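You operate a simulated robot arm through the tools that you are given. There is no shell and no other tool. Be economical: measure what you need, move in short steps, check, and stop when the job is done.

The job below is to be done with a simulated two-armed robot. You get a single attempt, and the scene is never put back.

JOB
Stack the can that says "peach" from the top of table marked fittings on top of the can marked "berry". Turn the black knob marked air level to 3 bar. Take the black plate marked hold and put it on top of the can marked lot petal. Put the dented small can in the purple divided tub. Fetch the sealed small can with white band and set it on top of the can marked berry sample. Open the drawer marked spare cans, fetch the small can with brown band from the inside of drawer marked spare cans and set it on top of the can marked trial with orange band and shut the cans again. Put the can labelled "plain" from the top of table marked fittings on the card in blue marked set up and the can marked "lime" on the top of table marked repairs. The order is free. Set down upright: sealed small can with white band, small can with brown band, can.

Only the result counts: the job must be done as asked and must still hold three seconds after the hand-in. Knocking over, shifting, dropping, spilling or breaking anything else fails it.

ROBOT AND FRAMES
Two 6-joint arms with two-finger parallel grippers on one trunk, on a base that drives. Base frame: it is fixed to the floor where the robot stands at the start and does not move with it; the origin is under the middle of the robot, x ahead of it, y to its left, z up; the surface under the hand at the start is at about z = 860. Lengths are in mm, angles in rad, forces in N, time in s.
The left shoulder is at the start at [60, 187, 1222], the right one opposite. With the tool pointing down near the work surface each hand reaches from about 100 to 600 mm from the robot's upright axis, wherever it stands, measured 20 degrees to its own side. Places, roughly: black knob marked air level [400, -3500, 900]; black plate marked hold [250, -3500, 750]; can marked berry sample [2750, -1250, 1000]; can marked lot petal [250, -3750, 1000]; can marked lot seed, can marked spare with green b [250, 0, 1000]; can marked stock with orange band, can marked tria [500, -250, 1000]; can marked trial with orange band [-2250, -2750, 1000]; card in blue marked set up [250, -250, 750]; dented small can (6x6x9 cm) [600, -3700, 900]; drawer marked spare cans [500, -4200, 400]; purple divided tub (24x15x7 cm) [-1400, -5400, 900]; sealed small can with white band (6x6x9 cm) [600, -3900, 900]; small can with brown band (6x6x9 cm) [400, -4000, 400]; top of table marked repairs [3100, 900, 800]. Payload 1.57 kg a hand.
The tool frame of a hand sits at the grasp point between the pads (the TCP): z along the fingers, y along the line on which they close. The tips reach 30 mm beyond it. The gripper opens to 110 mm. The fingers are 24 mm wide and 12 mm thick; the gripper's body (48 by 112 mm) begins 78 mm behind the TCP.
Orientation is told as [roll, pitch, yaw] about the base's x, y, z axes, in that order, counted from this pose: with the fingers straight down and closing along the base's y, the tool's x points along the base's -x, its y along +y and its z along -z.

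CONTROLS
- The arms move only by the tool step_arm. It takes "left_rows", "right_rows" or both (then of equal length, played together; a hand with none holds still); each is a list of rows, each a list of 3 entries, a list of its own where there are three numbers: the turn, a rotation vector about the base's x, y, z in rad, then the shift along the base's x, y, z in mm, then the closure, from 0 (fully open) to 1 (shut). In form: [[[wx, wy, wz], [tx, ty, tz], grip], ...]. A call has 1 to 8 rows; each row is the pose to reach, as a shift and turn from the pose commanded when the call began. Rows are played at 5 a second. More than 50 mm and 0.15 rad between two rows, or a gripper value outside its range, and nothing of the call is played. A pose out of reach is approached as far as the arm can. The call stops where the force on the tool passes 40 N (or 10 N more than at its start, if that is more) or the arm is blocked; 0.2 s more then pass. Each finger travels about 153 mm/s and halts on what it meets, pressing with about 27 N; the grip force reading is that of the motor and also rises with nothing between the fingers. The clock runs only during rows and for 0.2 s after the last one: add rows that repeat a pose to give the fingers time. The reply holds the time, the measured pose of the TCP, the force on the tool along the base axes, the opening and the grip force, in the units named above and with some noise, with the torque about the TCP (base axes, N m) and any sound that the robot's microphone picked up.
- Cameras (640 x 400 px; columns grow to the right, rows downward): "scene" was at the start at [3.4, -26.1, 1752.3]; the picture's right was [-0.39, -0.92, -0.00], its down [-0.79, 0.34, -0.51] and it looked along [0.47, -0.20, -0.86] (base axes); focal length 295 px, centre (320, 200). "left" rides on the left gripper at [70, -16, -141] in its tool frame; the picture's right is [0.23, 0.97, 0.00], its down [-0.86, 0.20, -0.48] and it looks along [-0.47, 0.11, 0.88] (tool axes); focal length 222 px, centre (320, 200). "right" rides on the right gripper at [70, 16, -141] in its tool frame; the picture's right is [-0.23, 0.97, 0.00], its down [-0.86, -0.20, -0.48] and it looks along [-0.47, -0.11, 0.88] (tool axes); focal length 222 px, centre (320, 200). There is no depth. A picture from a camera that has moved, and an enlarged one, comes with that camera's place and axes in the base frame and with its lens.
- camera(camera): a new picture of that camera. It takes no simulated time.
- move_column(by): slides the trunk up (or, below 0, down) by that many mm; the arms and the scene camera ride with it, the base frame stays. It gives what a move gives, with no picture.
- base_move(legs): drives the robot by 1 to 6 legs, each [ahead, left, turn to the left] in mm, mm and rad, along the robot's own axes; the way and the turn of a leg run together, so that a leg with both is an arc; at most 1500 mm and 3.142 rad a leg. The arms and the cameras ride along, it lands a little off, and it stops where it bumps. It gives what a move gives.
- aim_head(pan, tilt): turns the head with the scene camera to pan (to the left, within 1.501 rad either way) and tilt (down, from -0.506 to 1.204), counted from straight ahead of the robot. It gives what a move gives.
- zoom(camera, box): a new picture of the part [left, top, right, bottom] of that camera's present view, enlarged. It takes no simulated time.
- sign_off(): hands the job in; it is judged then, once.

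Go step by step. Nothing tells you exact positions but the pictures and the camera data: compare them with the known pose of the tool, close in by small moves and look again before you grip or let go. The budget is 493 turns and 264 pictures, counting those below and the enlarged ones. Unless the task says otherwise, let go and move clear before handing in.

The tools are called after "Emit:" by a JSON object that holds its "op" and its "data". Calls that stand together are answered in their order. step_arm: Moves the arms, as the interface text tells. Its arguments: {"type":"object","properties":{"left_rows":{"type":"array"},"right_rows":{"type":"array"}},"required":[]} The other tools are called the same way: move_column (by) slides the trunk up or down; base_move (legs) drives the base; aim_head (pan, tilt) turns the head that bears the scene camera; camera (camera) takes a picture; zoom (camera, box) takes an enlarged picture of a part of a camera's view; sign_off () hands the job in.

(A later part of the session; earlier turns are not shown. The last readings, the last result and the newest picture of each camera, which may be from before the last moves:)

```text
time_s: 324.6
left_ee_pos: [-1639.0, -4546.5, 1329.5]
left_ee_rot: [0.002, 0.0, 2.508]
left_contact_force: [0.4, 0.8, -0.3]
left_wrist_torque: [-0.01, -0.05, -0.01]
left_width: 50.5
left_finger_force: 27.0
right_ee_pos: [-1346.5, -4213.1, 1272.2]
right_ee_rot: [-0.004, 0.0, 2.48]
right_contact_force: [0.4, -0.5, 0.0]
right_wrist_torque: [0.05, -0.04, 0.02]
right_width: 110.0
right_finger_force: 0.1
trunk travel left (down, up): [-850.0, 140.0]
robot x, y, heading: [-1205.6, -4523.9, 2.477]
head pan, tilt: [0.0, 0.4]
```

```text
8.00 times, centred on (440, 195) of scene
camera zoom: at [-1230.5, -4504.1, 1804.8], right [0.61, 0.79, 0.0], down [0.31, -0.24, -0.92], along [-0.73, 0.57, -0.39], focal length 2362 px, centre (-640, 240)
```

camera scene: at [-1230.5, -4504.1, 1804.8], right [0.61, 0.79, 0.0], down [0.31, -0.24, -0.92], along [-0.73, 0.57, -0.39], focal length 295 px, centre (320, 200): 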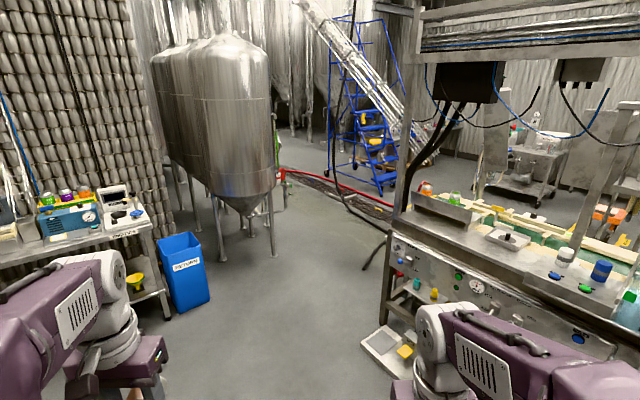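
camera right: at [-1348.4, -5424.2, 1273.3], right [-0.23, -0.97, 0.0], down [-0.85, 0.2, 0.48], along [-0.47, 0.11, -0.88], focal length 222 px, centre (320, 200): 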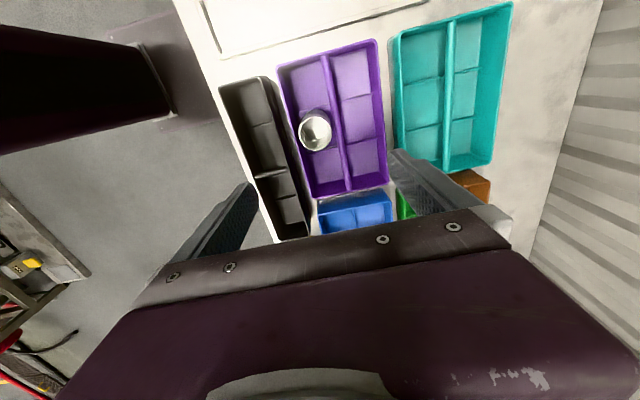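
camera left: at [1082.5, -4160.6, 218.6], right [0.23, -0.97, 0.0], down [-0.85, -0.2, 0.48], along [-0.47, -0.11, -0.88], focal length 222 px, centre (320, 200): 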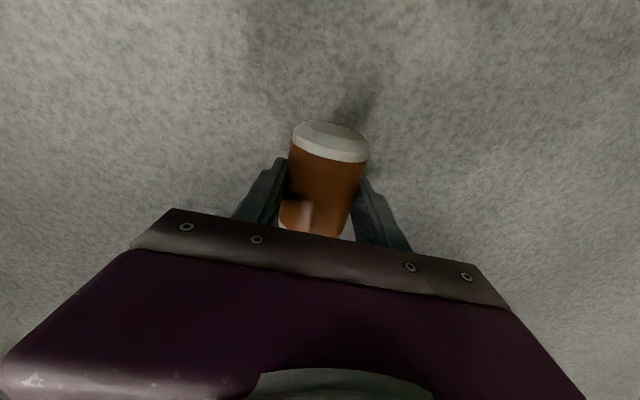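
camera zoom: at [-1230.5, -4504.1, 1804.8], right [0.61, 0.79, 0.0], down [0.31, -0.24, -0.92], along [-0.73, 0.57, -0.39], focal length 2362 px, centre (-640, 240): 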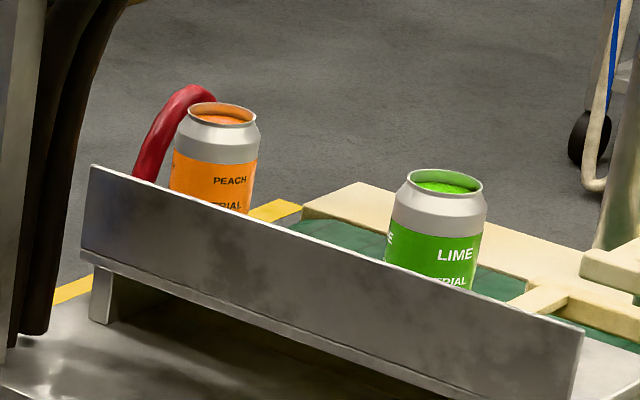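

The orange PEACH TRIAL can stands at the line's end behind a guard. I'll approach from the free floor at the -x end, facing +x.

Emit:
{"op": "base_move", "data": {"legs": [[1500, 0, 0], [680, 0, 0], [0, 0, -0.91], [420, 0, 0], [0, 0, -1.571]]}}

Emit:
{"op": "aim_head", "data": {"pan": 0, "tilt": 0.55}}

Emit:
{"op": "camera", "data": {"camera": "scene"}}

```text
time_s: 343.8
left_ee_pos: [-2582.7, -2503.9, 1330.8]
left_ee_rot: [-0.001, 0.001, -0.011]
left_contact_force: [-0.2, 0.8, 0.6]
left_wrist_torque: [0.02, 0.02, 0.04]
left_width: 50.3
left_finger_force: 27.3
right_ee_pos: [-2625.2, -2945.5, 1272.4]
right_ee_rot: [-0.002, 0.001, -0.038]
right_contact_force: [-0.8, -1.3, 0.1]
right_wrist_torque: [-0.01, 0.01, -0.04]
right_width: 109.9
right_finger_force: 0.1
trunk travel left (down, up): [-850.0, 140.0]
robot x, y, heading: [-2920.0, -2774.5, -0.033]
head pan, tilt: [0.0, 0.4]
```

```text
time_s: 344.5
left_ee_pos: [-2582.5, -2503.1, 1330.0]
left_ee_rot: [0.001, -0.002, -0.009]
left_contact_force: [0.0, 1.1, 0.6]
left_wrist_torque: [-0.01, 0.0, -0.02]
left_width: 50.4
left_finger_force: 26.6
right_ee_pos: [-2623.5, -2944.3, 1272.9]
right_ee_rot: [-0.001, -0.001, -0.038]
right_contact_force: [0.6, 0.0, -0.1]
right_wrist_torque: [-0.01, 0.03, 0.0]
right_width: 110.0
right_finger_force: 0.1
trunk travel left (down, up): [-850.0, 140.0]
robot x, y, heading: [-2919.5, -2774.4, -0.037]
head pan, tilt: [0.0, 0.55]
```

```text
89 pictures are left
camera scene: at [-2889.0, -2774.6, 1791.2], right [-0.04, -1.0, 0.0], down [-0.52, 0.02, -0.85], along [0.85, -0.03, -0.52], focal length 295 px, centre (320, 200)
```

scene: 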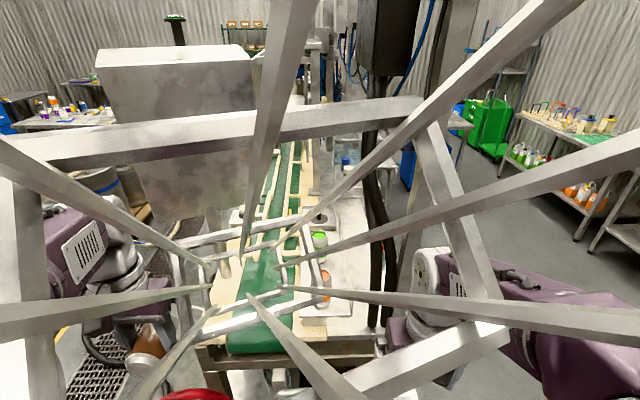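

I'm under a slanted infeed chute here — not a good place. The can sits at ≈[-2247,-2817], top ≈1150; I'll instead approach from the -y side, right of the column. First retreat sideways.

Emit:
{"op": "base_move", "data": {"legs": [[0, -800, 0.035], [750, 0, 0], [0, 0, 1.571]]}}

Emit:
{"op": "aim_head", "data": {"pan": 0, "tilt": 0.55}}

Emit:
{"op": "camera", "data": {"camera": "scene"}}

```text
time_s: 353.8
left_ee_pos: [-1967.8, -3220.6, 1329.2]
left_ee_rot: [-0.001, 0.0, 0.326]
left_contact_force: [0.4, 0.7, -0.9]
left_wrist_torque: [-0.04, 0.02, -0.02]
left_width: 50.4
left_finger_force: 26.5
right_ee_pos: [-1859.5, -3651.2, 1273.2]
right_ee_rot: [-0.004, -0.004, 0.299]
right_contact_force: [-0.3, -0.1, 0.4]
right_wrist_torque: [0.02, -0.02, -0.01]
right_width: 110.0
right_finger_force: 0.0
trunk travel left (down, up): [-850.0, 140.0]
robot x, y, heading: [-2193.9, -3585.8, 0.3]
head pan, tilt: [0.0, 0.55]
stopped in leg 3: the robot was blocked; the commanded pose is now the measured one
```

```text
time_s: 354.4
left_ee_pos: [-1964.9, -3220.7, 1329.8]
left_ee_rot: [-0.002, 0.0, 0.326]
left_contact_force: [0.3, -1.3, -0.1]
left_wrist_torque: [-0.01, -0.04, 0.01]
left_width: 50.4
left_finger_force: 27.2
right_ee_pos: [-1857.9, -3652.0, 1272.6]
right_ee_rot: [-0.002, -0.002, 0.301]
right_contact_force: [-0.1, 0.3, -0.8]
right_wrist_torque: [-0.05, 0.01, 0.0]
right_width: 110.0
right_finger_force: 0.0
trunk travel left (down, up): [-850.0, 140.0]
robot x, y, heading: [-2195.1, -3588.5, 0.303]
head pan, tilt: [0.0, 0.55]
```

```text
88 pictures are left
camera scene: at [-2165.5, -3578.9, 1791.1], right [0.3, -0.96, 0.0], down [-0.5, -0.16, -0.85], along [0.81, 0.25, -0.52], focal length 295 px, centre (320, 200)
```

scene: 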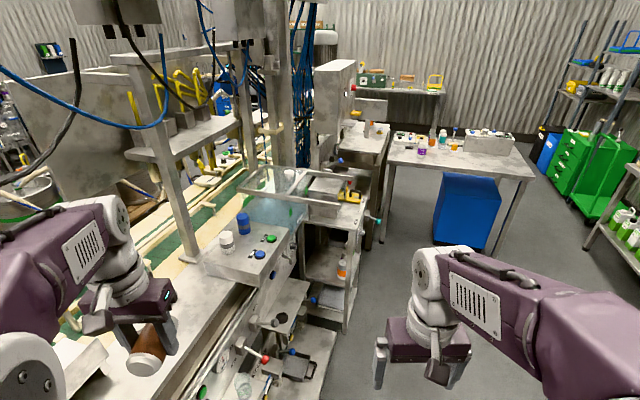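

Base bumped something low while turning. Step away and look down-left.

Emit:
{"op": "base_move", "data": {"legs": [[-100, -200, 0]]}}

Emit:
{"op": "aim_head", "data": {"pan": 1.1, "tilt": 0.75}}

Emit:
{"op": "camera", "data": {"camera": "scene"}}

```text
time_s: 356.1
left_ee_pos: [-2000.2, -3440.2, 1327.5]
left_ee_rot: [-0.004, 0.0, 0.325]
left_contact_force: [-0.3, 0.4, 0.0]
left_wrist_torque: [-0.02, -0.01, -0.02]
left_width: 50.4
left_finger_force: 27.0
right_ee_pos: [-1895.6, -3871.4, 1272.4]
right_ee_rot: [-0.005, 0.002, 0.297]
right_contact_force: [0.0, 0.7, 1.1]
right_wrist_torque: [-0.02, -0.01, -0.03]
right_width: 110.1
right_finger_force: 0.0
trunk travel left (down, up): [-850.0, 140.0]
robot x, y, heading: [-2231.2, -3813.9, 0.297]
head pan, tilt: [0.0, 0.55]
```

```text
time_s: 357.4
left_ee_pos: [-2001.7, -3444.5, 1329.5]
left_ee_rot: [0.0, 0.0, 0.325]
left_contact_force: [-0.3, 0.1, -0.6]
left_wrist_torque: [0.0, 0.01, -0.04]
left_width: 50.2
left_finger_force: 26.6
right_ee_pos: [-1895.9, -3874.8, 1273.1]
right_ee_rot: [-0.002, 0.001, 0.298]
right_contact_force: [-0.2, -0.9, 0.4]
right_wrist_torque: [0.0, -0.01, 0.01]
right_width: 110.2
right_finger_force: 0.0
trunk travel left (down, up): [-850.0, 140.0]
robot x, y, heading: [-2230.1, -3811.2, 0.294]
head pan, tilt: [1.1, 0.75]
```

```text
87 pictures are left
camera scene: at [-2272.9, -3746.0, 1773.8], right [0.98, -0.17, 0.0], down [-0.12, -0.67, -0.73], along [0.13, 0.72, -0.68], focal length 295 px, centre (320, 200)
```

scene: 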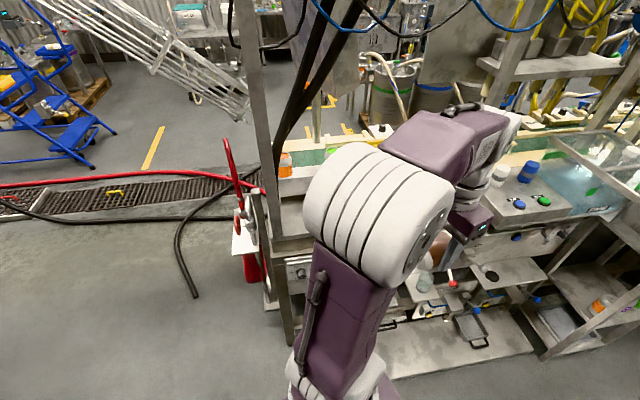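

The peach trial can sits just right of a column with cables; best reached by the right hand, pointing horizontally from a spot in front. So I'll regrasp: set the brown can upright on OUTFEED's free back area, do the HOLD plate there, then pick the can with the right hand. Drive behind OUTFEED.

Emit:
{"op": "base_move", "data": {"legs": [[0, 0, -0.294], [1500, 0, 0], [300, 0, 0]]}}

Emit:
{"op": "aim_head", "data": {"pan": 0, "tilt": 0.8}}

Emit:
{"op": "camera", "data": {"camera": "scene"}}

```text
time_s: 367.4
left_ee_pos: [-131.8, -3494.1, 1329.3]
left_ee_rot: [0.0, -0.001, 0.045]
left_contact_force: [0.1, -0.1, -0.1]
left_wrist_torque: [0.01, -0.03, 0.0]
left_width: 50.4
left_finger_force: 26.9
right_ee_pos: [-147.9, -3937.5, 1273.1]
right_ee_rot: [-0.002, -0.003, 0.018]
right_contact_force: [0.1, 0.3, 0.2]
right_wrist_torque: [0.0, -0.02, 0.03]
right_width: 109.9
right_finger_force: 0.1
trunk travel left (down, up): [-850.0, 140.0]
robot x, y, heading: [-450.5, -3783.2, 0.019]
head pan, tilt: [1.1, 0.75]
```

```text
time_s: 368.7
left_ee_pos: [-128.6, -3493.1, 1329.5]
left_ee_rot: [-0.001, -0.001, 0.047]
left_contact_force: [-0.7, 0.1, 0.6]
left_wrist_torque: [0.0, -0.01, -0.01]
left_width: 50.2
left_finger_force: 26.8
right_ee_pos: [-145.1, -3936.4, 1272.1]
right_ee_rot: [-0.001, 0.0, 0.019]
right_contact_force: [0.3, 0.0, -0.4]
right_wrist_torque: [-0.02, -0.01, 0.0]
right_width: 110.2
right_finger_force: 0.0
trunk travel left (down, up): [-850.0, 140.0]
robot x, y, heading: [-449.8, -3784.7, 0.017]
head pan, tilt: [0.0, 0.799]
```

```text
86 pictures are left
camera scene: at [-428.6, -3782.1, 1769.8], right [0.02, -1.0, 0.0], down [-0.72, -0.01, -0.7], along [0.7, 0.01, -0.72], focal length 295 px, centre (320, 200)
```

scene: 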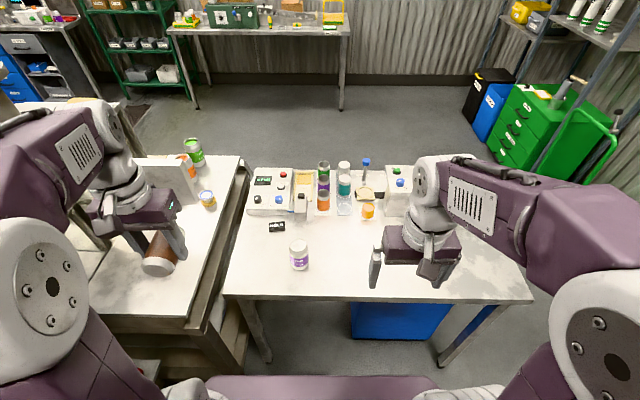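

Lot petal, HOLD and a free area are in view. Shift right, lower the trunk, bring the left hand in front of the free area.

Emit:
{"op": "base_move", "data": {"legs": [[0, -230, -0.017]]}}

Emit:
{"op": "step_arm", "data": {"left_rows": [[[0, 0, 0], [0, -45, 0], 0.85], [[0, 0, 0], [0, -90, 0], 0.85], [[0, 0, 0], [0, -135, 0], 0.85], [[0, 0, 0], [0, -175, 0], 0.85]]}}

Emit:
{"op": "move_column", "data": {"by": -300}}

Emit:
{"op": "step_arm", "data": {"left_rows": [[[0, -0.14, 0], [8, 0, 5], 0.85], [[0, -0.28, 0], [16, 0, 10], 0.85], [[0, -0.42, 0], [24, 0, 15], 0.85], [[0, -0.56, 0], [32, 0, 20], 0.85], [[0, -0.7, 0], [40, 0, 25], 0.85], [[0, -0.84, 0], [50, 0, 30], 0.85], [[0, -0.98, 0], [60, 0, 35], 0.85], [[0, -1.12, 0], [70, 0, 40], 0.85]]}}

Emit:
{"op": "step_arm", "data": {"left_rows": [[[0, -0.14, 0], [15, 0, 5], 0.85], [[0, -0.28, 0], [30, 0, 10], 0.85], [[0, -0.4, 0], [45, 0, 15], 0.85], [[0, -0.451, 0], [60, 0, 20], 0.85]]}}

Emit:
{"op": "camera", "data": {"camera": "scene"}}

```text
time_s: 370.4
left_ee_pos: [-122.0, -3725.6, 1328.8]
left_ee_rot: [-0.004, -0.001, 0.032]
left_contact_force: [-1.2, 0.4, -0.2]
left_wrist_torque: [-0.03, -0.01, 0.01]
left_width: 50.5
left_finger_force: 27.5
right_ee_pos: [-145.8, -4168.1, 1273.8]
right_ee_rot: [-0.005, 0.002, 0.003]
right_contact_force: [0.1, 0.7, -0.3]
right_wrist_torque: [-0.04, 0.01, 0.0]
right_width: 110.1
right_finger_force: 0.1
trunk travel left (down, up): [-850.0, 140.0]
robot x, y, heading: [-448.8, -4012.2, 0.002]
head pan, tilt: [0.0, 0.799]
```

```text
time_s: 371.4
left_ee_pos: [-119.2, -3907.4, 1328.3]
left_ee_rot: [-0.001, 0.0, 0.031]
left_contact_force: [0.8, -0.7, 0.3]
left_wrist_torque: [0.03, 0.02, 0.0]
left_width: 50.5
left_finger_force: 27.0
right_ee_pos: [-144.8, -4173.8, 1272.9]
right_ee_rot: [-0.001, -0.001, 0.003]
right_contact_force: [-0.1, 1.1, 0.3]
right_wrist_torque: [0.01, 0.01, 0.0]
right_width: 110.0
right_finger_force: 0.1
trunk travel left (down, up): [-850.0, 140.0]
robot x, y, heading: [-449.0, -4012.8, 0.006]
head pan, tilt: [0.0, 0.799]
```

```text
time_s: 374.4
left_ee_pos: [-119.6, -3904.3, 1028.5]
left_ee_rot: [0.0, 0.001, 0.032]
left_contact_force: [1.0, -0.2, -0.4]
left_wrist_torque: [-0.02, 0.0, -0.02]
left_width: 50.3
left_finger_force: 26.9
right_ee_pos: [-145.3, -4171.8, 973.8]
right_ee_rot: [-0.003, -0.001, 0.003]
right_contact_force: [0.6, -0.1, -0.2]
right_wrist_torque: [0.05, 0.01, 0.0]
right_width: 110.1
right_finger_force: 0.0
trunk travel left (down, up): [-550.0, 440.0]
robot x, y, heading: [-450.7, -4011.2, 0.003]
head pan, tilt: [0.0, 0.799]
```

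```text
time_s: 376.2
left_ee_pos: [-36.6, -3916.5, 1065.3]
left_ee_rot: [-0.063, -1.115, 0.071]
left_contact_force: [-1.0, -0.4, 0.0]
left_wrist_torque: [0.01, 0.01, 0.0]
left_width: 50.5
left_finger_force: 27.2
left hand out of reach, approached as far as the arm can: row 4, 5, 6, 7, 8
right_ee_pos: [-145.6, -4172.8, 974.4]
right_ee_rot: [-0.002, -0.001, 0.004]
right_contact_force: [0.1, 0.5, 0.2]
right_wrist_torque: [-0.03, 0.02, 0.01]
right_width: 110.0
right_finger_force: 0.0
trunk travel left (down, up): [-550.0, 440.0]
robot x, y, heading: [-450.7, -4010.5, 0.003]
head pan, tilt: [0.0, 0.799]
```

```text
time_s: 377.2
left_ee_pos: [38.4, -3923.4, 1093.2]
left_ee_rot: [-1.583, -1.538, 1.582]
left_contact_force: [0.2, 0.4, -0.7]
left_wrist_torque: [-0.02, 0.0, 0.01]
left_width: 50.3
left_finger_force: 26.7
left hand out of reach, approached as far as the arm can: row 1, 2, 3, 4
right_ee_pos: [-144.7, -4172.0, 973.0]
right_ee_rot: [-0.003, 0.001, 0.005]
right_contact_force: [-0.2, -0.1, 0.3]
right_wrist_torque: [-0.02, -0.06, 0.0]
right_width: 110.0
right_finger_force: 0.1
trunk travel left (down, up): [-550.0, 440.0]
robot x, y, heading: [-445.4, -4013.4, 0.002]
head pan, tilt: [0.0, 0.799]
```

```text
85 pictures are left
camera scene: at [-425.6, -4012.6, 1469.8], right [0.0, -1.0, 0.0], down [-0.72, 0.0, -0.7], along [0.7, 0.0, -0.72], focal length 295 px, centre (320, 200)
```

scene: 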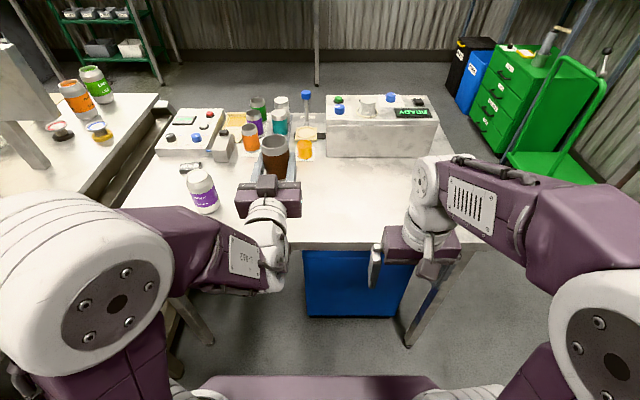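

The can is upright now with the hand horizontal. I tuck the right hand, move in 110 mm and lower.

Emit:
{"op": "step_arm", "data": {"right_rows": [[[0, 0, 0], [-25, -10, 40], 0], [[0, 0, 0], [-50, -20, 80], 0], [[0, 0, 0], [-75, -30, 120], 0], [[0, 0, 0], [-100, -40, 160], 0], [[0, 0, 0], [-110, -40, 200], 0]]}}

Emit:
{"op": "base_move", "data": {"legs": [[100, 0, 0]]}}

Emit:
{"op": "move_column", "data": {"by": -170}}

Emit:
{"op": "camera", "data": {"camera": "scene"}}

```text
time_s: 378.4
left_ee_pos: [38.1, -3923.2, 1092.3]
left_ee_rot: [-1.553, -1.537, 1.553]
left_contact_force: [0.1, 0.2, -0.5]
left_wrist_torque: [0.0, 0.0, 0.01]
left_width: 50.3
left_finger_force: 27.0
right_ee_pos: [-225.2, -4215.1, 1188.4]
right_ee_rot: [-0.001, 0.001, 0.004]
right_contact_force: [0.1, 0.7, -0.2]
right_wrist_torque: [-0.02, -0.01, 0.01]
right_width: 110.0
right_finger_force: 0.1
right hand out of reach, approached as far as the arm can: row 2, 3, 4, 5
trunk travel left (down, up): [-550.0, 440.0]
robot x, y, heading: [-444.4, -4014.0, 0.003]
head pan, tilt: [0.0, 0.799]
```

```text
time_s: 379.6
left_ee_pos: [137.1, -3923.0, 1092.0]
left_ee_rot: [-1.53, -1.539, 1.529]
left_contact_force: [0.1, 0.3, 0.5]
left_wrist_torque: [0.02, -0.02, -0.04]
left_width: 50.4
left_finger_force: 27.0
right_ee_pos: [-125.6, -4214.0, 1188.6]
right_ee_rot: [-0.002, 0.002, 0.006]
right_contact_force: [0.7, 0.3, -1.0]
right_wrist_torque: [0.0, 0.0, -0.03]
right_width: 110.1
right_finger_force: 0.0
trunk travel left (down, up): [-550.0, 440.0]
robot x, y, heading: [-347.6, -4011.7, 0.007]
head pan, tilt: [0.0, 0.799]
```

```text
time_s: 381.5
left_ee_pos: [137.9, -3923.0, 922.7]
left_ee_rot: [-1.547, -1.539, 1.55]
left_contact_force: [-0.5, -0.7, 0.1]
left_wrist_torque: [0.01, 0.01, -0.04]
left_width: 50.2
left_finger_force: 27.0
right_ee_pos: [-124.2, -4213.3, 1018.4]
right_ee_rot: [-0.003, 0.001, 0.004]
right_contact_force: [1.3, -0.4, -0.4]
right_wrist_torque: [0.01, -0.01, 0.01]
right_width: 110.0
right_finger_force: 0.0
trunk travel left (down, up): [-380.0, 610.0]
robot x, y, heading: [-347.5, -4010.6, 0.004]
head pan, tilt: [0.0, 0.799]
```

```text
84 pictures are left
camera scene: at [-326.9, -4012.4, 1299.8], right [0.0, -1.0, 0.0], down [-0.72, 0.0, -0.7], along [0.7, 0.0, -0.72], focal length 295 px, centre (320, 200)
```

scene: 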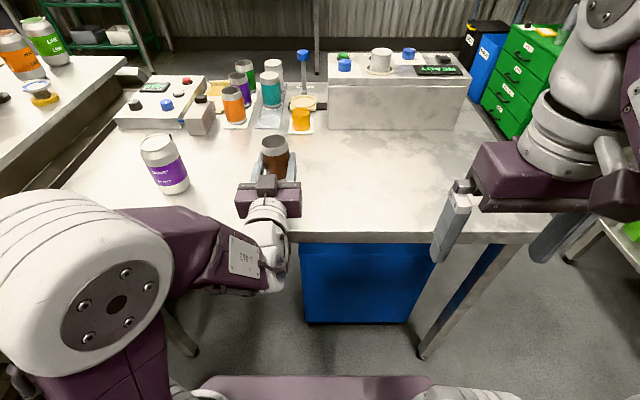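

Emit:
{"op": "move_column", "data": {"by": -15}}

Emit:
{"op": "zoom", "data": {"camera": "scene", "box": [210, 110, 350, 250]}}

```text
time_s: 382.1
left_ee_pos: [138.0, -3923.2, 908.4]
left_ee_rot: [-1.548, -1.538, 1.55]
left_contact_force: [-0.6, -0.5, 0.4]
left_wrist_torque: [0.01, -0.02, 0.01]
left_width: 50.2
left_finger_force: 27.2
right_ee_pos: [-124.2, -4215.8, 1002.4]
right_ee_rot: [-0.003, 0.002, 0.006]
right_contact_force: [-0.1, -0.1, -1.1]
right_wrist_torque: [0.02, -0.01, -0.02]
right_width: 110.0
right_finger_force: 0.0
trunk travel left (down, up): [-365.0, 625.0]
robot x, y, heading: [-350.2, -4012.8, 0.002]
head pan, tilt: [0.0, 0.799]
```

```text
2.86 times, centred on (280, 180) of scene
camera zoom: at [-327.0, -4012.4, 1284.7], right [0.0, -1.0, 0.0], down [-0.72, 0.0, -0.7], along [0.7, 0.0, -0.72], focal length 844 px, centre (434, 257)
```

zoom: 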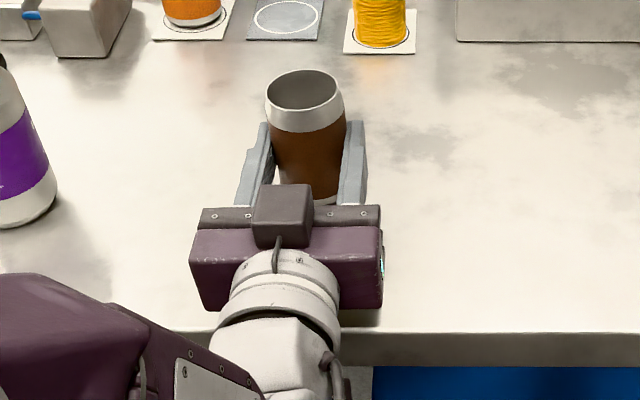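

Emit:
{"op": "move_column", "data": {"by": -6}}

Emit:
{"op": "move_column", "data": {"by": -5}}

Emit:
{"op": "move_column", "data": {"by": -4}}

```text
time_s: 382.7
left_ee_pos: [137.2, -3922.9, 902.5]
left_ee_rot: [-1.544, -1.54, 1.544]
left_contact_force: [-0.3, 0.4, -0.1]
left_wrist_torque: [-0.02, 0.0, 0.0]
left_width: 50.6
left_finger_force: 26.5
right_ee_pos: [-124.4, -4214.5, 997.5]
right_ee_rot: [-0.002, 0.003, 0.005]
right_contact_force: [1.7, 0.3, 0.1]
right_wrist_torque: [-0.01, 0.0, 0.01]
right_width: 109.9
right_finger_force: 0.1
trunk travel left (down, up): [-359.0, 631.0]
robot x, y, heading: [-351.8, -4014.0, 0.006]
head pan, tilt: [0.0, 0.799]
```

```text
time_s: 383.2
left_ee_pos: [137.2, -3922.2, 900.2]
left_ee_rot: [-1.816, -1.539, 1.813]
left_contact_force: [4.1, 0.7, 18.3]
left_wrist_torque: [0.33, -0.39, -0.04]
left_width: 50.5
left_finger_force: 27.0
right_ee_pos: [-127.3, -4212.6, 993.1]
right_ee_rot: [-0.001, -0.001, 0.006]
right_contact_force: [-0.5, -0.6, -0.2]
right_wrist_torque: [0.0, 0.03, 0.03]
right_width: 109.8
right_finger_force: 0.1
trunk travel left (down, up): [-354.0, 636.0]
robot x, y, heading: [-348.9, -4012.5, 0.007]
head pan, tilt: [0.0, 0.799]
```

```text
time_s: 383.7
left_ee_pos: [136.8, -3923.0, 895.2]
left_ee_rot: [-1.7, -1.54, 1.699]
left_contact_force: [2.6, -0.1, 21.1]
left_wrist_torque: [0.27, -0.26, -0.01]
left_width: 50.5
left_finger_force: 27.4
right_ee_pos: [-127.5, -4214.6, 990.0]
right_ee_rot: [-0.001, 0.0, 0.002]
right_contact_force: [-0.1, -0.2, -0.6]
right_wrist_torque: [-0.02, -0.02, 0.0]
right_width: 109.8
right_finger_force: 0.0
trunk travel left (down, up): [-350.0, 640.0]
robot x, y, heading: [-346.3, -4012.2, 0.011]
head pan, tilt: [0.0, 0.799]
```

The can stands on the table. Open and back the base away.

Emit:
{"op": "step_arm", "data": {"left_rows": [[[0, 0, 0], [0, 0, 0], 0.4], [[0, 0, 0], [0, 0, 0], 0.2], [[0, 0, 0], [0, 0, 0], 0.1], [[0, 0, 0], [0, 0, 0], 0.1]]}}

Emit:
{"op": "base_move", "data": {"legs": [[-200, 0, 0]]}}

Emit:
{"op": "camera", "data": {"camera": "scene"}}

```text
time_s: 384.7
left_ee_pos: [138.5, -3922.8, 892.6]
left_ee_rot: [-1.534, -1.538, 1.532]
left_contact_force: [-0.2, 0.2, -1.0]
left_wrist_torque: [0.02, 0.02, 0.0]
left_width: 99.1
left_finger_force: 0.0
right_ee_pos: [-125.2, -4215.0, 987.7]
right_ee_rot: [0.0, 0.0, 0.005]
right_contact_force: [0.6, 0.4, -0.2]
right_wrist_torque: [0.02, 0.01, 0.02]
right_width: 110.2
right_finger_force: 0.1
trunk travel left (down, up): [-350.0, 640.0]
robot x, y, heading: [-350.3, -4013.3, 0.003]
head pan, tilt: [0.0, 0.799]
```

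```text
time_s: 386.3
left_ee_pos: [-64.6, -3925.0, 893.7]
left_ee_rot: [-1.578, -1.539, 1.574]
left_contact_force: [0.0, 0.6, -0.6]
left_wrist_torque: [-0.01, 0.01, -0.02]
left_width: 98.9
left_finger_force: 0.0
right_ee_pos: [-326.4, -4215.0, 989.8]
right_ee_rot: [-0.001, -0.001, 0.002]
right_contact_force: [0.3, 1.5, 0.6]
right_wrist_torque: [0.01, -0.06, 0.0]
right_width: 109.9
right_finger_force: 0.1
trunk travel left (down, up): [-350.0, 640.0]
robot x, y, heading: [-550.9, -4015.8, 0.007]
head pan, tilt: [0.0, 0.799]
```

```text
82 pictures are left
camera scene: at [-529.0, -4013.2, 1269.8], right [0.0, -1.0, 0.0], down [-0.72, 0.0, -0.7], along [0.7, 0.0, -0.72], focal length 295 px, centre (320, 200)
```

scene: 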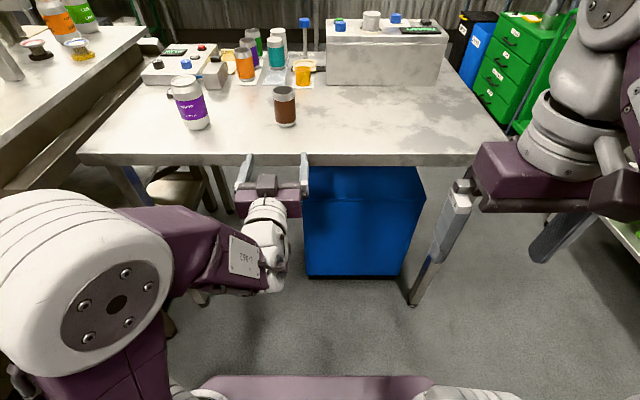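

Brown can stands upright on OUTFEED. Raise the trunk, return the left hand to vertical, and go for the HOLD plate.

Emit:
{"op": "move_column", "data": {"by": 350}}

Emit:
{"op": "step_arm", "data": {"left_rows": [[[0, 0.14, 0], [-10, 0, 0], 0], [[0, 0.28, 0], [-20, 0, 0], 0], [[0, 0.42, 0], [-30, 5, 0], 0], [[0, 0.56, 0], [-40, 10, 0], 0], [[0, 0.7, 0], [-50, 15, 0], 0], [[0, 0.84, 0], [-60, 20, 0], 0], [[0, 0.98, 0], [-70, 25, 0], 0], [[0, 1.12, 0], [-80, 30, 0], 0]]}}

Emit:
{"op": "step_arm", "data": {"left_rows": [[[0, 0.14, 0], [0, 0, 0], 0], [[0, 0.28, 0], [0, 0, 0], 0], [[0, 0.4, 0], [0, 0, 0], 0], [[0, 0.42, 0], [0, 0, 0], 0]]}}

Emit:
{"op": "base_move", "data": {"legs": [[0, 275, 0], [290, 0, 0]]}}

Emit:
{"op": "aim_head", "data": {"pan": 0, "tilt": 0.95}}

Emit:
{"op": "camera", "data": {"camera": "scene"}}

```text
time_s: 389.8
left_ee_pos: [-62.9, -3924.0, 1242.2]
left_ee_rot: [-1.544, -1.539, 1.54]
left_contact_force: [-0.1, 0.5, 0.5]
left_wrist_torque: [-0.02, 0.01, 0.05]
left_width: 99.0
left_finger_force: 0.0
right_ee_pos: [-326.7, -4215.6, 1338.9]
right_ee_rot: [-0.001, 0.003, 0.001]
right_contact_force: [-0.1, 0.9, 0.2]
right_wrist_torque: [-0.04, -0.02, -0.01]
right_width: 110.0
right_finger_force: 0.0
trunk travel left (down, up): [-700.0, 290.0]
robot x, y, heading: [-548.6, -4011.3, 0.004]
head pan, tilt: [0.0, 0.799]
```

```text
time_s: 391.6
left_ee_pos: [-142.3, -3897.1, 1242.1]
left_ee_rot: [-0.016, -0.447, 0.035]
left_contact_force: [0.2, 0.7, 0.2]
left_wrist_torque: [0.03, -0.01, -0.01]
left_width: 109.8
left_finger_force: 0.0
right_ee_pos: [-325.1, -4215.5, 1338.3]
right_ee_rot: [-0.003, 0.002, 0.001]
right_contact_force: [0.5, 1.1, 0.3]
right_wrist_torque: [0.0, 0.03, 0.03]
right_width: 110.0
right_finger_force: 0.1
trunk travel left (down, up): [-700.0, 290.0]
robot x, y, heading: [-550.2, -4012.3, -0.0]
head pan, tilt: [0.0, 0.799]
```

```text
time_s: 392.6
left_ee_pos: [-142.9, -3894.1, 1242.8]
left_ee_rot: [-0.003, -0.028, 0.031]
left_contact_force: [0.3, -0.3, 0.3]
left_wrist_torque: [0.04, 0.0, 0.0]
left_width: 110.2
left_finger_force: 0.0
right_ee_pos: [-325.7, -4216.3, 1338.7]
right_ee_rot: [-0.001, 0.002, 0.002]
right_contact_force: [-1.0, 0.0, -0.4]
right_wrist_torque: [0.0, 0.02, -0.04]
right_width: 110.0
right_finger_force: 0.2
trunk travel left (down, up): [-700.0, 290.0]
robot x, y, heading: [-549.6, -4009.5, 0.003]
head pan, tilt: [0.0, 0.799]
```

```text
time_s: 396.1
left_ee_pos: [142.7, -3622.8, 1244.8]
left_ee_rot: [-0.002, -0.031, 0.037]
left_contact_force: [-0.1, 0.6, -0.5]
left_wrist_torque: [0.0, -0.01, 0.01]
left_width: 110.0
left_finger_force: 0.1
right_ee_pos: [-38.0, -3945.4, 1338.9]
right_ee_rot: [-0.001, 0.0, 0.008]
right_contact_force: [0.0, -0.2, -0.5]
right_wrist_torque: [0.01, 0.0, 0.03]
right_width: 110.3
right_finger_force: 0.0
trunk travel left (down, up): [-700.0, 290.0]
robot x, y, heading: [-261.9, -3746.2, 0.008]
head pan, tilt: [0.0, 0.799]
```

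```text
time_s: 396.8
left_ee_pos: [145.5, -3622.9, 1243.5]
left_ee_rot: [-0.003, -0.031, 0.036]
left_contact_force: [0.1, 0.1, -0.6]
left_wrist_torque: [-0.02, 0.03, 0.03]
left_width: 110.1
left_finger_force: 0.1
right_ee_pos: [-36.5, -3944.9, 1337.8]
right_ee_rot: [-0.003, 0.001, 0.006]
right_contact_force: [-0.1, 0.3, -0.3]
right_wrist_torque: [0.0, 0.02, 0.0]
right_width: 110.1
right_finger_force: 0.1
trunk travel left (down, up): [-700.0, 290.0]
robot x, y, heading: [-264.1, -3743.4, 0.01]
head pan, tilt: [0.0, 0.949]
```

```text
81 pictures are left
camera scene: at [-246.1, -3743.5, 1608.2], right [0.01, -1.0, 0.0], down [-0.81, -0.01, -0.58], along [0.58, 0.0, -0.81], focal length 295 px, centre (320, 200)
```

scene: 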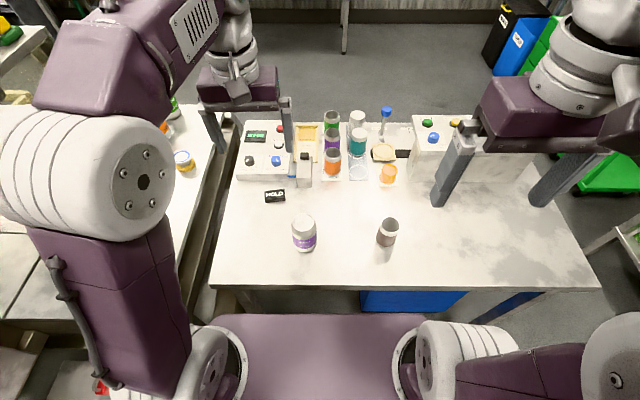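

Emit:
{"op": "move_column", "data": {"by": 140}}

Emit:
{"op": "zoom", "data": {"camera": "scene", "box": [230, 150, 330, 250]}}

Emit:
{"op": "camera", "data": {"camera": "left"}}

```text
time_s: 398.4
left_ee_pos: [145.3, -3622.8, 1383.9]
left_ee_rot: [-0.004, -0.03, 0.036]
left_contact_force: [-0.3, -0.8, 1.2]
left_wrist_torque: [0.02, -0.01, 0.02]
left_width: 110.0
left_finger_force: 0.0
right_ee_pos: [-36.6, -3944.4, 1477.9]
right_ee_rot: [-0.001, 0.002, 0.004]
right_contact_force: [1.0, -0.6, 0.3]
right_wrist_torque: [0.02, -0.02, 0.0]
right_width: 110.1
right_finger_force: 0.1
trunk travel left (down, up): [-840.0, 150.0]
robot x, y, heading: [-259.6, -3742.2, 0.005]
head pan, tilt: [0.0, 0.949]
```

```text
4.00 times, centred on (280, 200) of scene
camera zoom: at [-246.9, -3743.5, 1748.2], right [0.01, -1.0, 0.0], down [-0.81, -0.01, -0.58], along [0.58, 0.0, -0.81], focal length 1181 px, centre (480, 200)
```

zoom: 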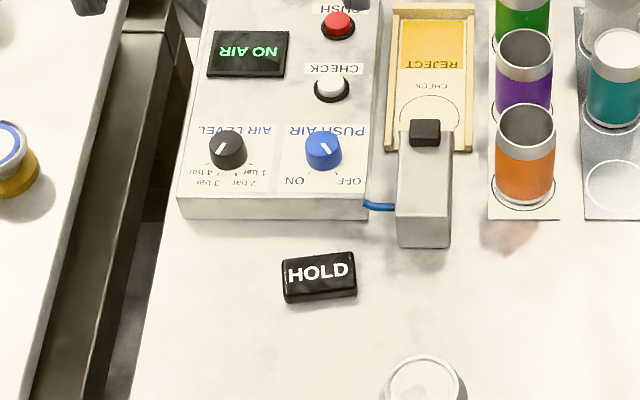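

```text
79 pictures are left
camera left: at [72.1, -3642.6, 1522.1], right [-0.26, 0.96, -0.01], down [0.83, 0.23, 0.5], along [0.49, 0.12, -0.86], focal length 222 px, centre (320, 200)
```

left: 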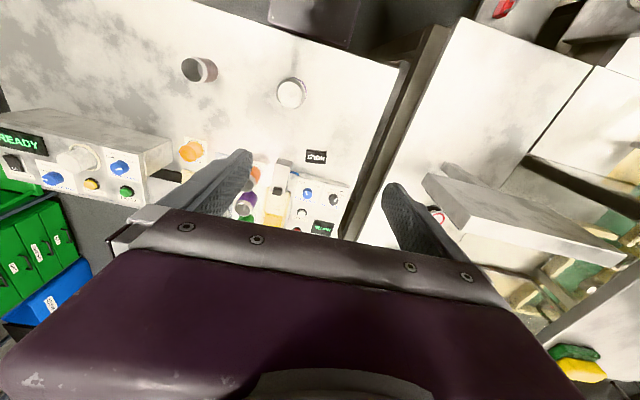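

HOLD ≈[302,-3602], long axis rotated ≈0.2 rad. Move a bit closer, then place the left hand above it with matching yaw; also check the knob pointer.

Emit:
{"op": "base_move", "data": {"legs": [[70, 10, 0]]}}

Emit:
{"op": "step_arm", "data": {"left_rows": [[[0, 0.03, 0.04], [15, 2, -45], 0.2], [[0, 0.03, 0.08], [30, 4, -90], 0.2], [[0, 0.03, 0.12], [45, 6, -135], 0.2], [[0, 0.03, 0.165], [60, 8, -180], 0.2], [[0, 0.03, 0.165], [75, 10, -225], 0.2], [[0, 0.03, 0.165], [87, 11, -270], 0.2], [[0, 0.03, 0.165], [87, 11, -310], 0.2], [[0, 0.03, 0.165], [87, 11, -350], 0.2]]}}

Emit:
{"op": "camera", "data": {"camera": "left"}}

Emit:
{"op": "zoom", "data": {"camera": "scene", "box": [235, 155, 315, 235]}}

```text
time_s: 399.4
left_ee_pos: [205.3, -3614.1, 1386.6]
left_ee_rot: [-0.001, -0.039, 0.037]
left_contact_force: [-0.6, -0.4, 0.0]
left_wrist_torque: [0.0, -0.09, 0.0]
left_width: 109.9
left_finger_force: 0.1
right_ee_pos: [22.4, -3936.1, 1480.4]
right_ee_rot: [0.0, -0.007, 0.008]
right_contact_force: [-0.6, 0.0, 0.2]
right_wrist_torque: [0.03, -0.1, -0.02]
right_width: 109.7
right_finger_force: 0.0
trunk travel left (down, up): [-840.0, 150.0]
robot x, y, heading: [-190.2, -3736.1, 0.007]
head pan, tilt: [0.0, 0.949]
```

```text
time_s: 401.2
left_ee_pos: [304.0, -3601.4, 1031.3]
left_ee_rot: [-0.001, -0.002, 0.201]
left_contact_force: [-0.3, 0.5, 0.3]
left_wrist_torque: [-0.02, -0.01, 0.01]
left_width: 88.1
left_finger_force: 0.0
right_ee_pos: [33.3, -3934.1, 1478.7]
right_ee_rot: [-0.003, 0.0, 0.007]
right_contact_force: [-0.3, 0.8, 0.7]
right_wrist_torque: [-0.01, 0.01, 0.01]
right_width: 110.0
right_finger_force: 0.1
trunk travel left (down, up): [-840.0, 150.0]
robot x, y, heading: [-193.8, -3734.4, 0.012]
head pan, tilt: [0.0, 0.949]
```

```text
78 pictures are left
camera left: at [238.2, -3632.5, 1172.3], right [-0.42, 0.91, 0.0], down [0.8, 0.37, 0.48], along [0.44, 0.2, -0.88], focal length 222 px, centre (320, 200)
```

left: 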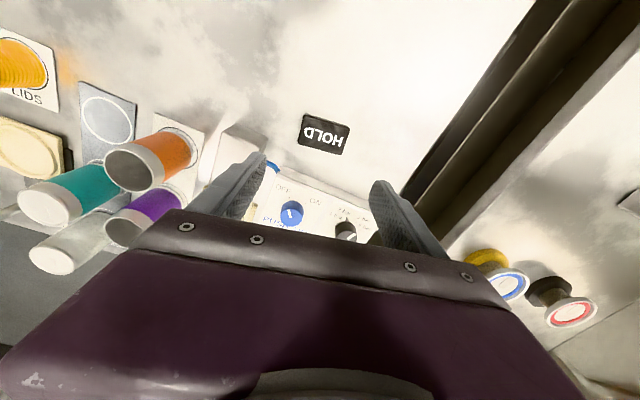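

```text
5.00 times, centred on (275, 195) of scene
camera zoom: at [-177.3, -3733.0, 1748.3], right [0.01, -1.0, 0.0], down [-0.81, -0.01, -0.58], along [0.58, 0.0, -0.81], focal length 1476 px, centre (545, 225)
```

zoom: 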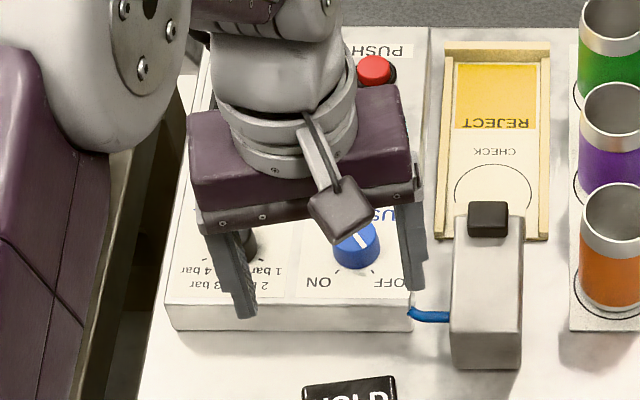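

Emit:
{"op": "step_arm", "data": {"left_rows": [[[0, 0, 0], [-6, 1, -45], 0.2], [[0, 0, 0], [-6, 1, -90], 0.2], [[0, 0, 0], [-6, 1, -125], 0.2], [[0, 0, 0], [-6, 1, -135], 0.2]]}}

Emit:
{"op": "camera", "data": {"camera": "left"}}

```text
time_s: 402.2
left_ee_pos: [296.0, -3599.5, 897.7]
left_ee_rot: [0.0, -0.001, 0.2]
left_contact_force: [-1.1, 0.5, 0.3]
left_wrist_torque: [-0.02, 0.01, 0.0]
left_width: 87.9
left_finger_force: 0.0
right_ee_pos: [32.7, -3935.1, 1479.8]
right_ee_rot: [-0.002, -0.002, 0.006]
right_contact_force: [0.2, -0.4, 0.2]
right_wrist_torque: [-0.02, -0.01, 0.03]
right_width: 109.8
right_finger_force: 0.1
trunk travel left (down, up): [-840.0, 150.0]
robot x, y, heading: [-193.8, -3734.9, 0.01]
head pan, tilt: [0.0, 0.949]
```

```text
76 pictures are left
camera left: at [230.8, -3630.7, 1039.7], right [-0.42, 0.91, 0.0], down [0.8, 0.37, 0.48], along [0.44, 0.2, -0.88], focal length 222 px, centre (320, 200)
```

left: 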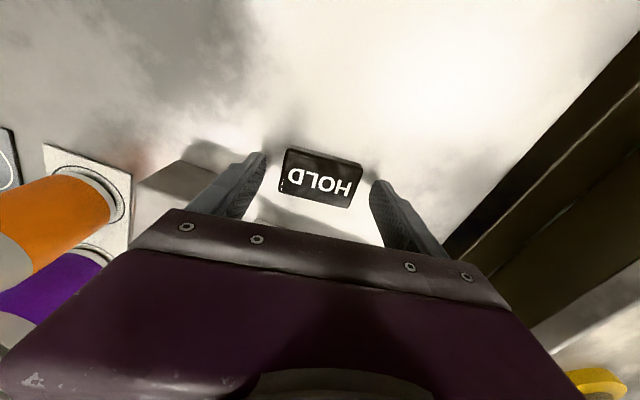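

Perfectly centred. Descend to table level and grip.

Emit:
{"op": "step_arm", "data": {"left_rows": [[[0, 0, 0], [0, 0, -5], 0.2], [[0, 0, 0], [0, 0, -9], 0.2], [[0, 0, 0], [0, 0, -12], 0.2], [[0, 0, 0], [0, 0, -14], 0.2]]}}

```text
time_s: 403.2
left_ee_pos: [295.2, -3600.3, 889.7]
left_ee_rot: [-0.001, -0.006, 0.201]
left_contact_force: [-11.5, -0.6, 27.8]
left_wrist_torque: [0.31, 0.71, 0.1]
left_width: 87.6
left_finger_force: 0.2
right_ee_pos: [28.6, -3935.3, 1479.5]
right_ee_rot: [-0.002, -0.004, 0.007]
right_contact_force: [0.2, 0.0, 0.0]
right_wrist_torque: [-0.03, 0.01, -0.01]
right_width: 109.9
right_finger_force: 0.1
trunk travel left (down, up): [-840.0, 150.0]
robot x, y, heading: [-191.1, -3732.4, 0.005]
head pan, tilt: [0.0, 0.949]
stopped in row 4 (left hand): the force on the tool passed its limit at 45 N (the readings are from after the stop); the commanded pose is now the measured one
```

Emit:
{"op": "step_arm", "data": {"left_rows": [[[0, 0, 0], [0, 0, 3], 0.2], [[0, 0, 0], [0, 0, 3], 0.45], [[0, 0, 0], [0, 0, 3], 0.6], [[0, 0, 0], [0, 0, 3], 0.6], [[0, 0, 0], [0, 0, 15], 0.6]]}}

Emit:
{"op": "camera", "data": {"camera": "left"}}

```text
time_s: 404.4
left_ee_pos: [297.4, -3601.8, 902.5]
left_ee_rot: [-0.001, -0.006, 0.2]
left_contact_force: [-0.4, -0.4, -0.9]
left_wrist_torque: [0.0, 0.02, -0.01]
left_width: 63.3
left_finger_force: 26.7
right_ee_pos: [32.3, -3935.1, 1479.3]
right_ee_rot: [0.0, -0.002, 0.007]
right_contact_force: [-0.4, 0.1, 0.6]
right_wrist_torque: [0.0, 0.0, 0.03]
right_width: 110.0
right_finger_force: 0.1
trunk travel left (down, up): [-840.0, 150.0]
robot x, y, heading: [-190.5, -3735.9, 0.009]
head pan, tilt: [0.0, 0.949]
```

```text
75 pictures are left
camera left: at [232.2, -3631.9, 1042.7], right [-0.42, 0.91, 0.0], down [0.8, 0.37, 0.48], along [0.44, 0.2, -0.88], focal length 222 px, centre (320, 200)
```

left: 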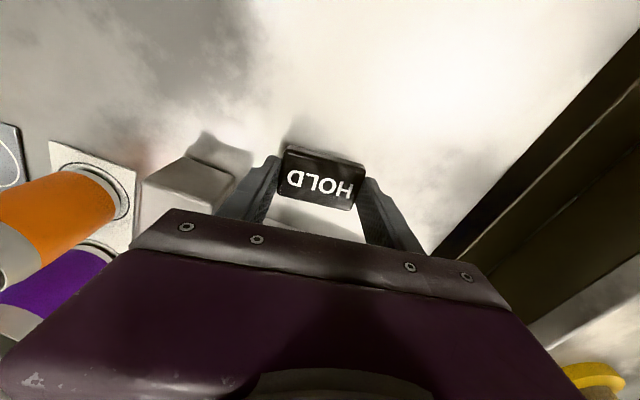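

HOLD gripped (63 mm). Lift and move over the lot petal can (≈[138,-3701]).

Emit:
{"op": "step_arm", "data": {"left_rows": [[[0, 0, 0], [0, 0, 45], 0.7], [[0, 0, 0], [0, 0, 90], 0.7], [[0, 0, 0], [0, 0, 135], 0.7], [[0, 0, 0], [0, 0, 180], 0.7], [[0, 0, 0], [-40, -25, 180], 0.7], [[0, 0, 0], [-80, -50, 180], 0.7], [[0, 0, 0], [-120, -75, 180], 0.7], [[0, 0, 0], [-159, -99, 180], 0.7]]}}

Emit:
{"op": "camera", "data": {"camera": "left"}}

Emit:
{"op": "zoom", "data": {"camera": "scene", "box": [250, 180, 370, 300]}}

```text
time_s: 406.2
left_ee_pos: [136.5, -3699.6, 1083.4]
left_ee_rot: [-0.001, -0.008, 0.201]
left_contact_force: [0.2, 0.5, 0.6]
left_wrist_torque: [0.02, -0.03, -0.02]
left_width: 62.9
left_finger_force: 27.0
right_ee_pos: [31.8, -3934.6, 1479.4]
right_ee_rot: [-0.003, -0.001, 0.008]
right_contact_force: [0.2, -0.1, 0.4]
right_wrist_torque: [-0.01, -0.02, 0.01]
right_width: 110.0
right_finger_force: 0.1
trunk travel left (down, up): [-840.0, 150.0]
robot x, y, heading: [-193.1, -3729.8, 0.008]
head pan, tilt: [0.0, 0.949]
```

```text
74 pictures are left
camera left: at [71.6, -3730.9, 1224.4], right [-0.42, 0.91, 0.0], down [0.79, 0.37, 0.48], along [0.44, 0.2, -0.87], focal length 222 px, centre (320, 200)
```

left: 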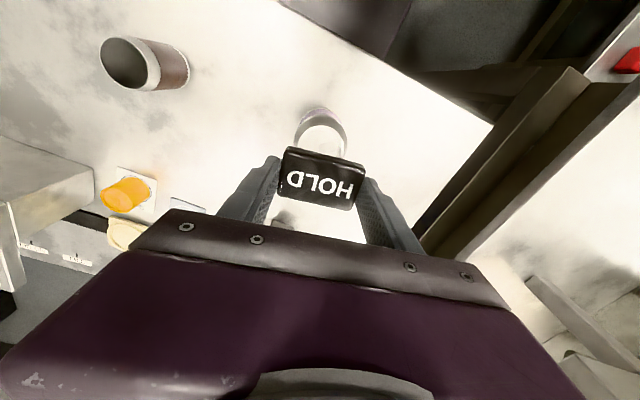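

```text
3.33 times, centred on (310, 240) of scene
camera zoom: at [-179.7, -3734.4, 1748.2], right [0.01, -1.0, 0.0], down [-0.81, -0.01, -0.58], along [0.58, 0.01, -0.81], focal length 984 px, centre (353, 67)
```

zoom: 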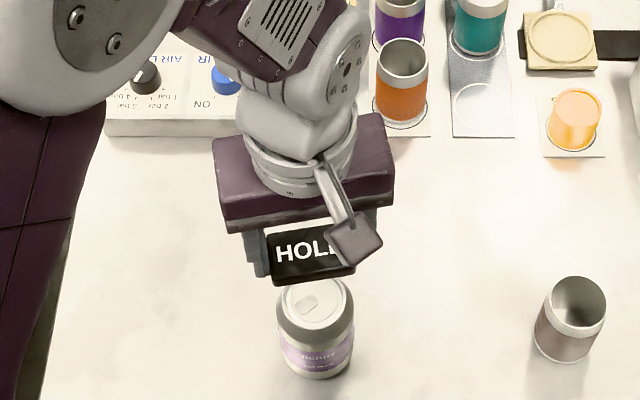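

Emit:
{"op": "step_arm", "data": {"left_rows": [[[0, 0, 0], [-4, 0, -30], 0.7], [[0, 0, 0], [-4, 0, -58], 0.7]]}}

Emit:
{"op": "zoom", "data": {"camera": "left", "box": [240, 80, 400, 220]}}

Emit:
{"op": "zoom", "data": {"camera": "scene", "box": [270, 220, 350, 300]}}

```text
time_s: 406.8
left_ee_pos: [137.1, -3700.6, 1024.9]
left_ee_rot: [-0.001, -0.005, 0.201]
left_contact_force: [-0.2, -0.2, -0.1]
left_wrist_torque: [-0.02, 0.01, -0.01]
left_width: 63.0
left_finger_force: 27.0
right_ee_pos: [32.7, -3935.3, 1478.5]
right_ee_rot: [-0.003, 0.002, 0.007]
right_contact_force: [0.0, -0.4, 0.2]
right_wrist_torque: [0.0, 0.01, -0.04]
right_width: 110.1
right_finger_force: 0.2
trunk travel left (down, up): [-840.0, 150.0]
robot x, y, heading: [-188.8, -3734.7, 0.011]
head pan, tilt: [0.0, 0.949]
```

```text
2.86 times, centred on (320, 150) of left
camera zoom: at [70.2, -3731.4, 1165.2], right [-0.42, 0.91, 0.0], down [0.8, 0.37, 0.48], along [0.44, 0.2, -0.88], focal length 635 px, centre (320, 343)
```

zoom: 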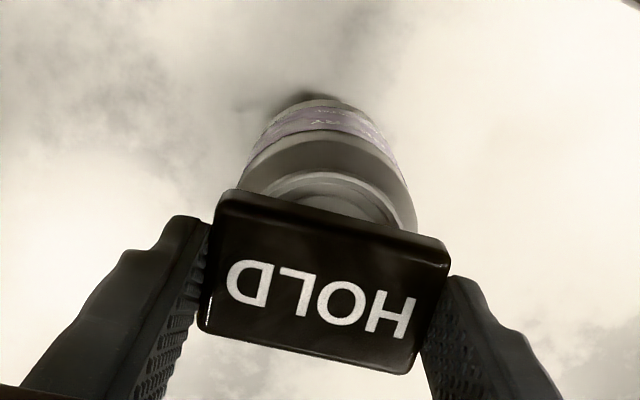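

```text
5.00 times, centred on (310, 260) of scene
camera zoom: at [-177.0, -3734.0, 1748.3], right [0.01, -1.0, 0.0], down [-0.81, -0.01, -0.58], along [0.58, 0.01, -0.81], focal length 1476 px, centre (370, -100)
```

zoom: 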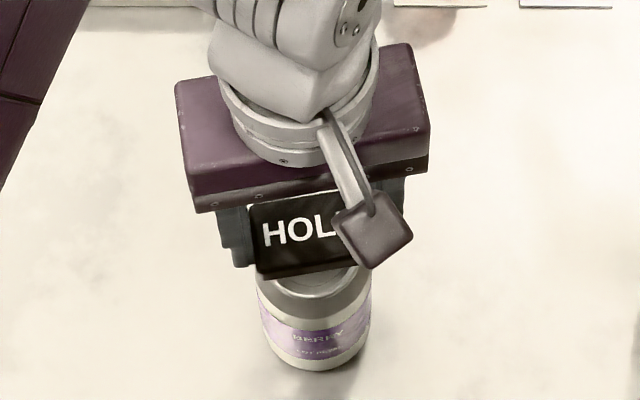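

Can top centre ≈[130.5,-3701]; shift −6.5 mm in x and lower to contact.

Emit:
{"op": "step_arm", "data": {"left_rows": [[[0, 0, 0], [-6.5, -0.5, -8], 0.7], [[0, 0, 0], [-6.5, -0.5, -16], 0.7], [[0, 0, 0], [-6.5, -0.5, -20], 0.7], [[0, 0, 0], [-6.5, -0.5, -22], 0.7], [[0, 0, 0], [-6.5, -0.5, -24], 0.7]]}}

```text
time_s: 408.0
left_ee_pos: [128.1, -3700.9, 1001.4]
left_ee_rot: [-0.003, -0.008, 0.201]
left_contact_force: [2.2, 0.1, 22.8]
left_wrist_torque: [0.04, -0.09, -0.05]
left_width: 62.8
left_finger_force: 27.3
right_ee_pos: [31.5, -3935.1, 1479.3]
right_ee_rot: [0.0, 0.0, 0.007]
right_contact_force: [-0.5, 0.2, -0.5]
right_wrist_torque: [0.02, 0.0, 0.04]
right_width: 110.2
right_finger_force: 0.1
trunk travel left (down, up): [-840.0, 150.0]
robot x, y, heading: [-189.8, -3737.5, 0.007]
head pan, tilt: [0.0, 0.949]
```

Emit:
{"op": "step_arm", "data": {"left_rows": [[[0, 0, 0], [0, 0, 1.5], 0.6], [[0, 0, 0], [0, 0, 1.5], 0.35], [[0, 0, 0], [0, 0, 1.5], 0.2], [[0, 0, 0], [0, 0, 1.5], 0.1], [[0, 0, 0], [0, 0, 35], 0.1], [[0, 0, 0], [0, 0, 80], 0.1], [[0, 0, 0], [0, 0, 125], 0.1]]}}

Emit:
{"op": "zoom", "data": {"camera": "scene", "box": [260, 210, 360, 300]}}

Emit:
{"op": "zoom", "data": {"camera": "left", "box": [240, 60, 400, 200]}}

```text
time_s: 409.6
left_ee_pos: [127.8, -3698.0, 1121.6]
left_ee_rot: [0.002, -0.005, 0.2]
left_contact_force: [0.7, -0.3, -0.7]
left_wrist_torque: [0.01, 0.01, 0.02]
left_width: 99.1
left_finger_force: 0.1
right_ee_pos: [32.7, -3932.7, 1479.7]
right_ee_rot: [-0.002, 0.0, 0.007]
right_contact_force: [-0.4, 0.4, -0.5]
right_wrist_torque: [0.04, -0.03, 0.0]
right_width: 110.0
right_finger_force: 0.0
trunk travel left (down, up): [-840.0, 150.0]
robot x, y, heading: [-189.8, -3734.8, 0.008]
head pan, tilt: [0.0, 0.949]
```

```text
4.44 times, centred on (310, 255) of scene
camera zoom: at [-178.7, -3732.4, 1748.2], right [0.01, -1.0, 0.0], down [-0.81, -0.01, -0.58], along [0.58, 0.0, -0.81], focal length 1312 px, centre (364, -44)
```

zoom: 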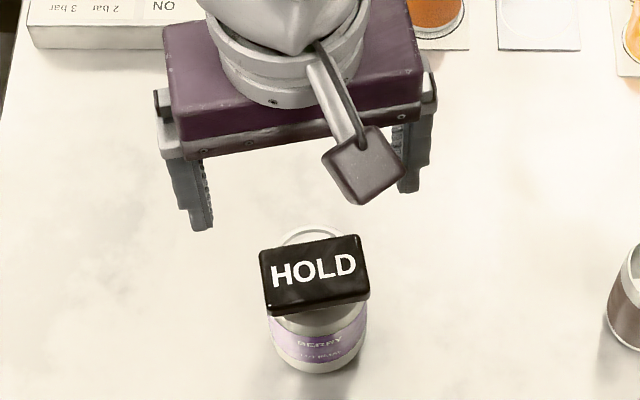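

```text
2.86 times, centred on (320, 130) of left
camera zoom: at [61.7, -3729.1, 1264.2], right [-0.42, 0.91, 0.0], down [0.8, 0.37, 0.48], along [0.44, 0.2, -0.88], focal length 635 px, centre (320, 400)
```

zoom: 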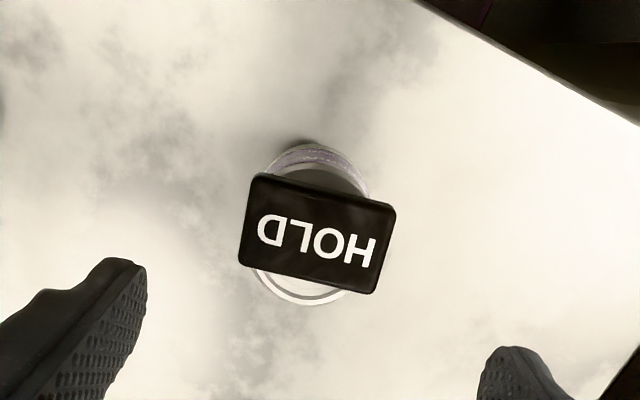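

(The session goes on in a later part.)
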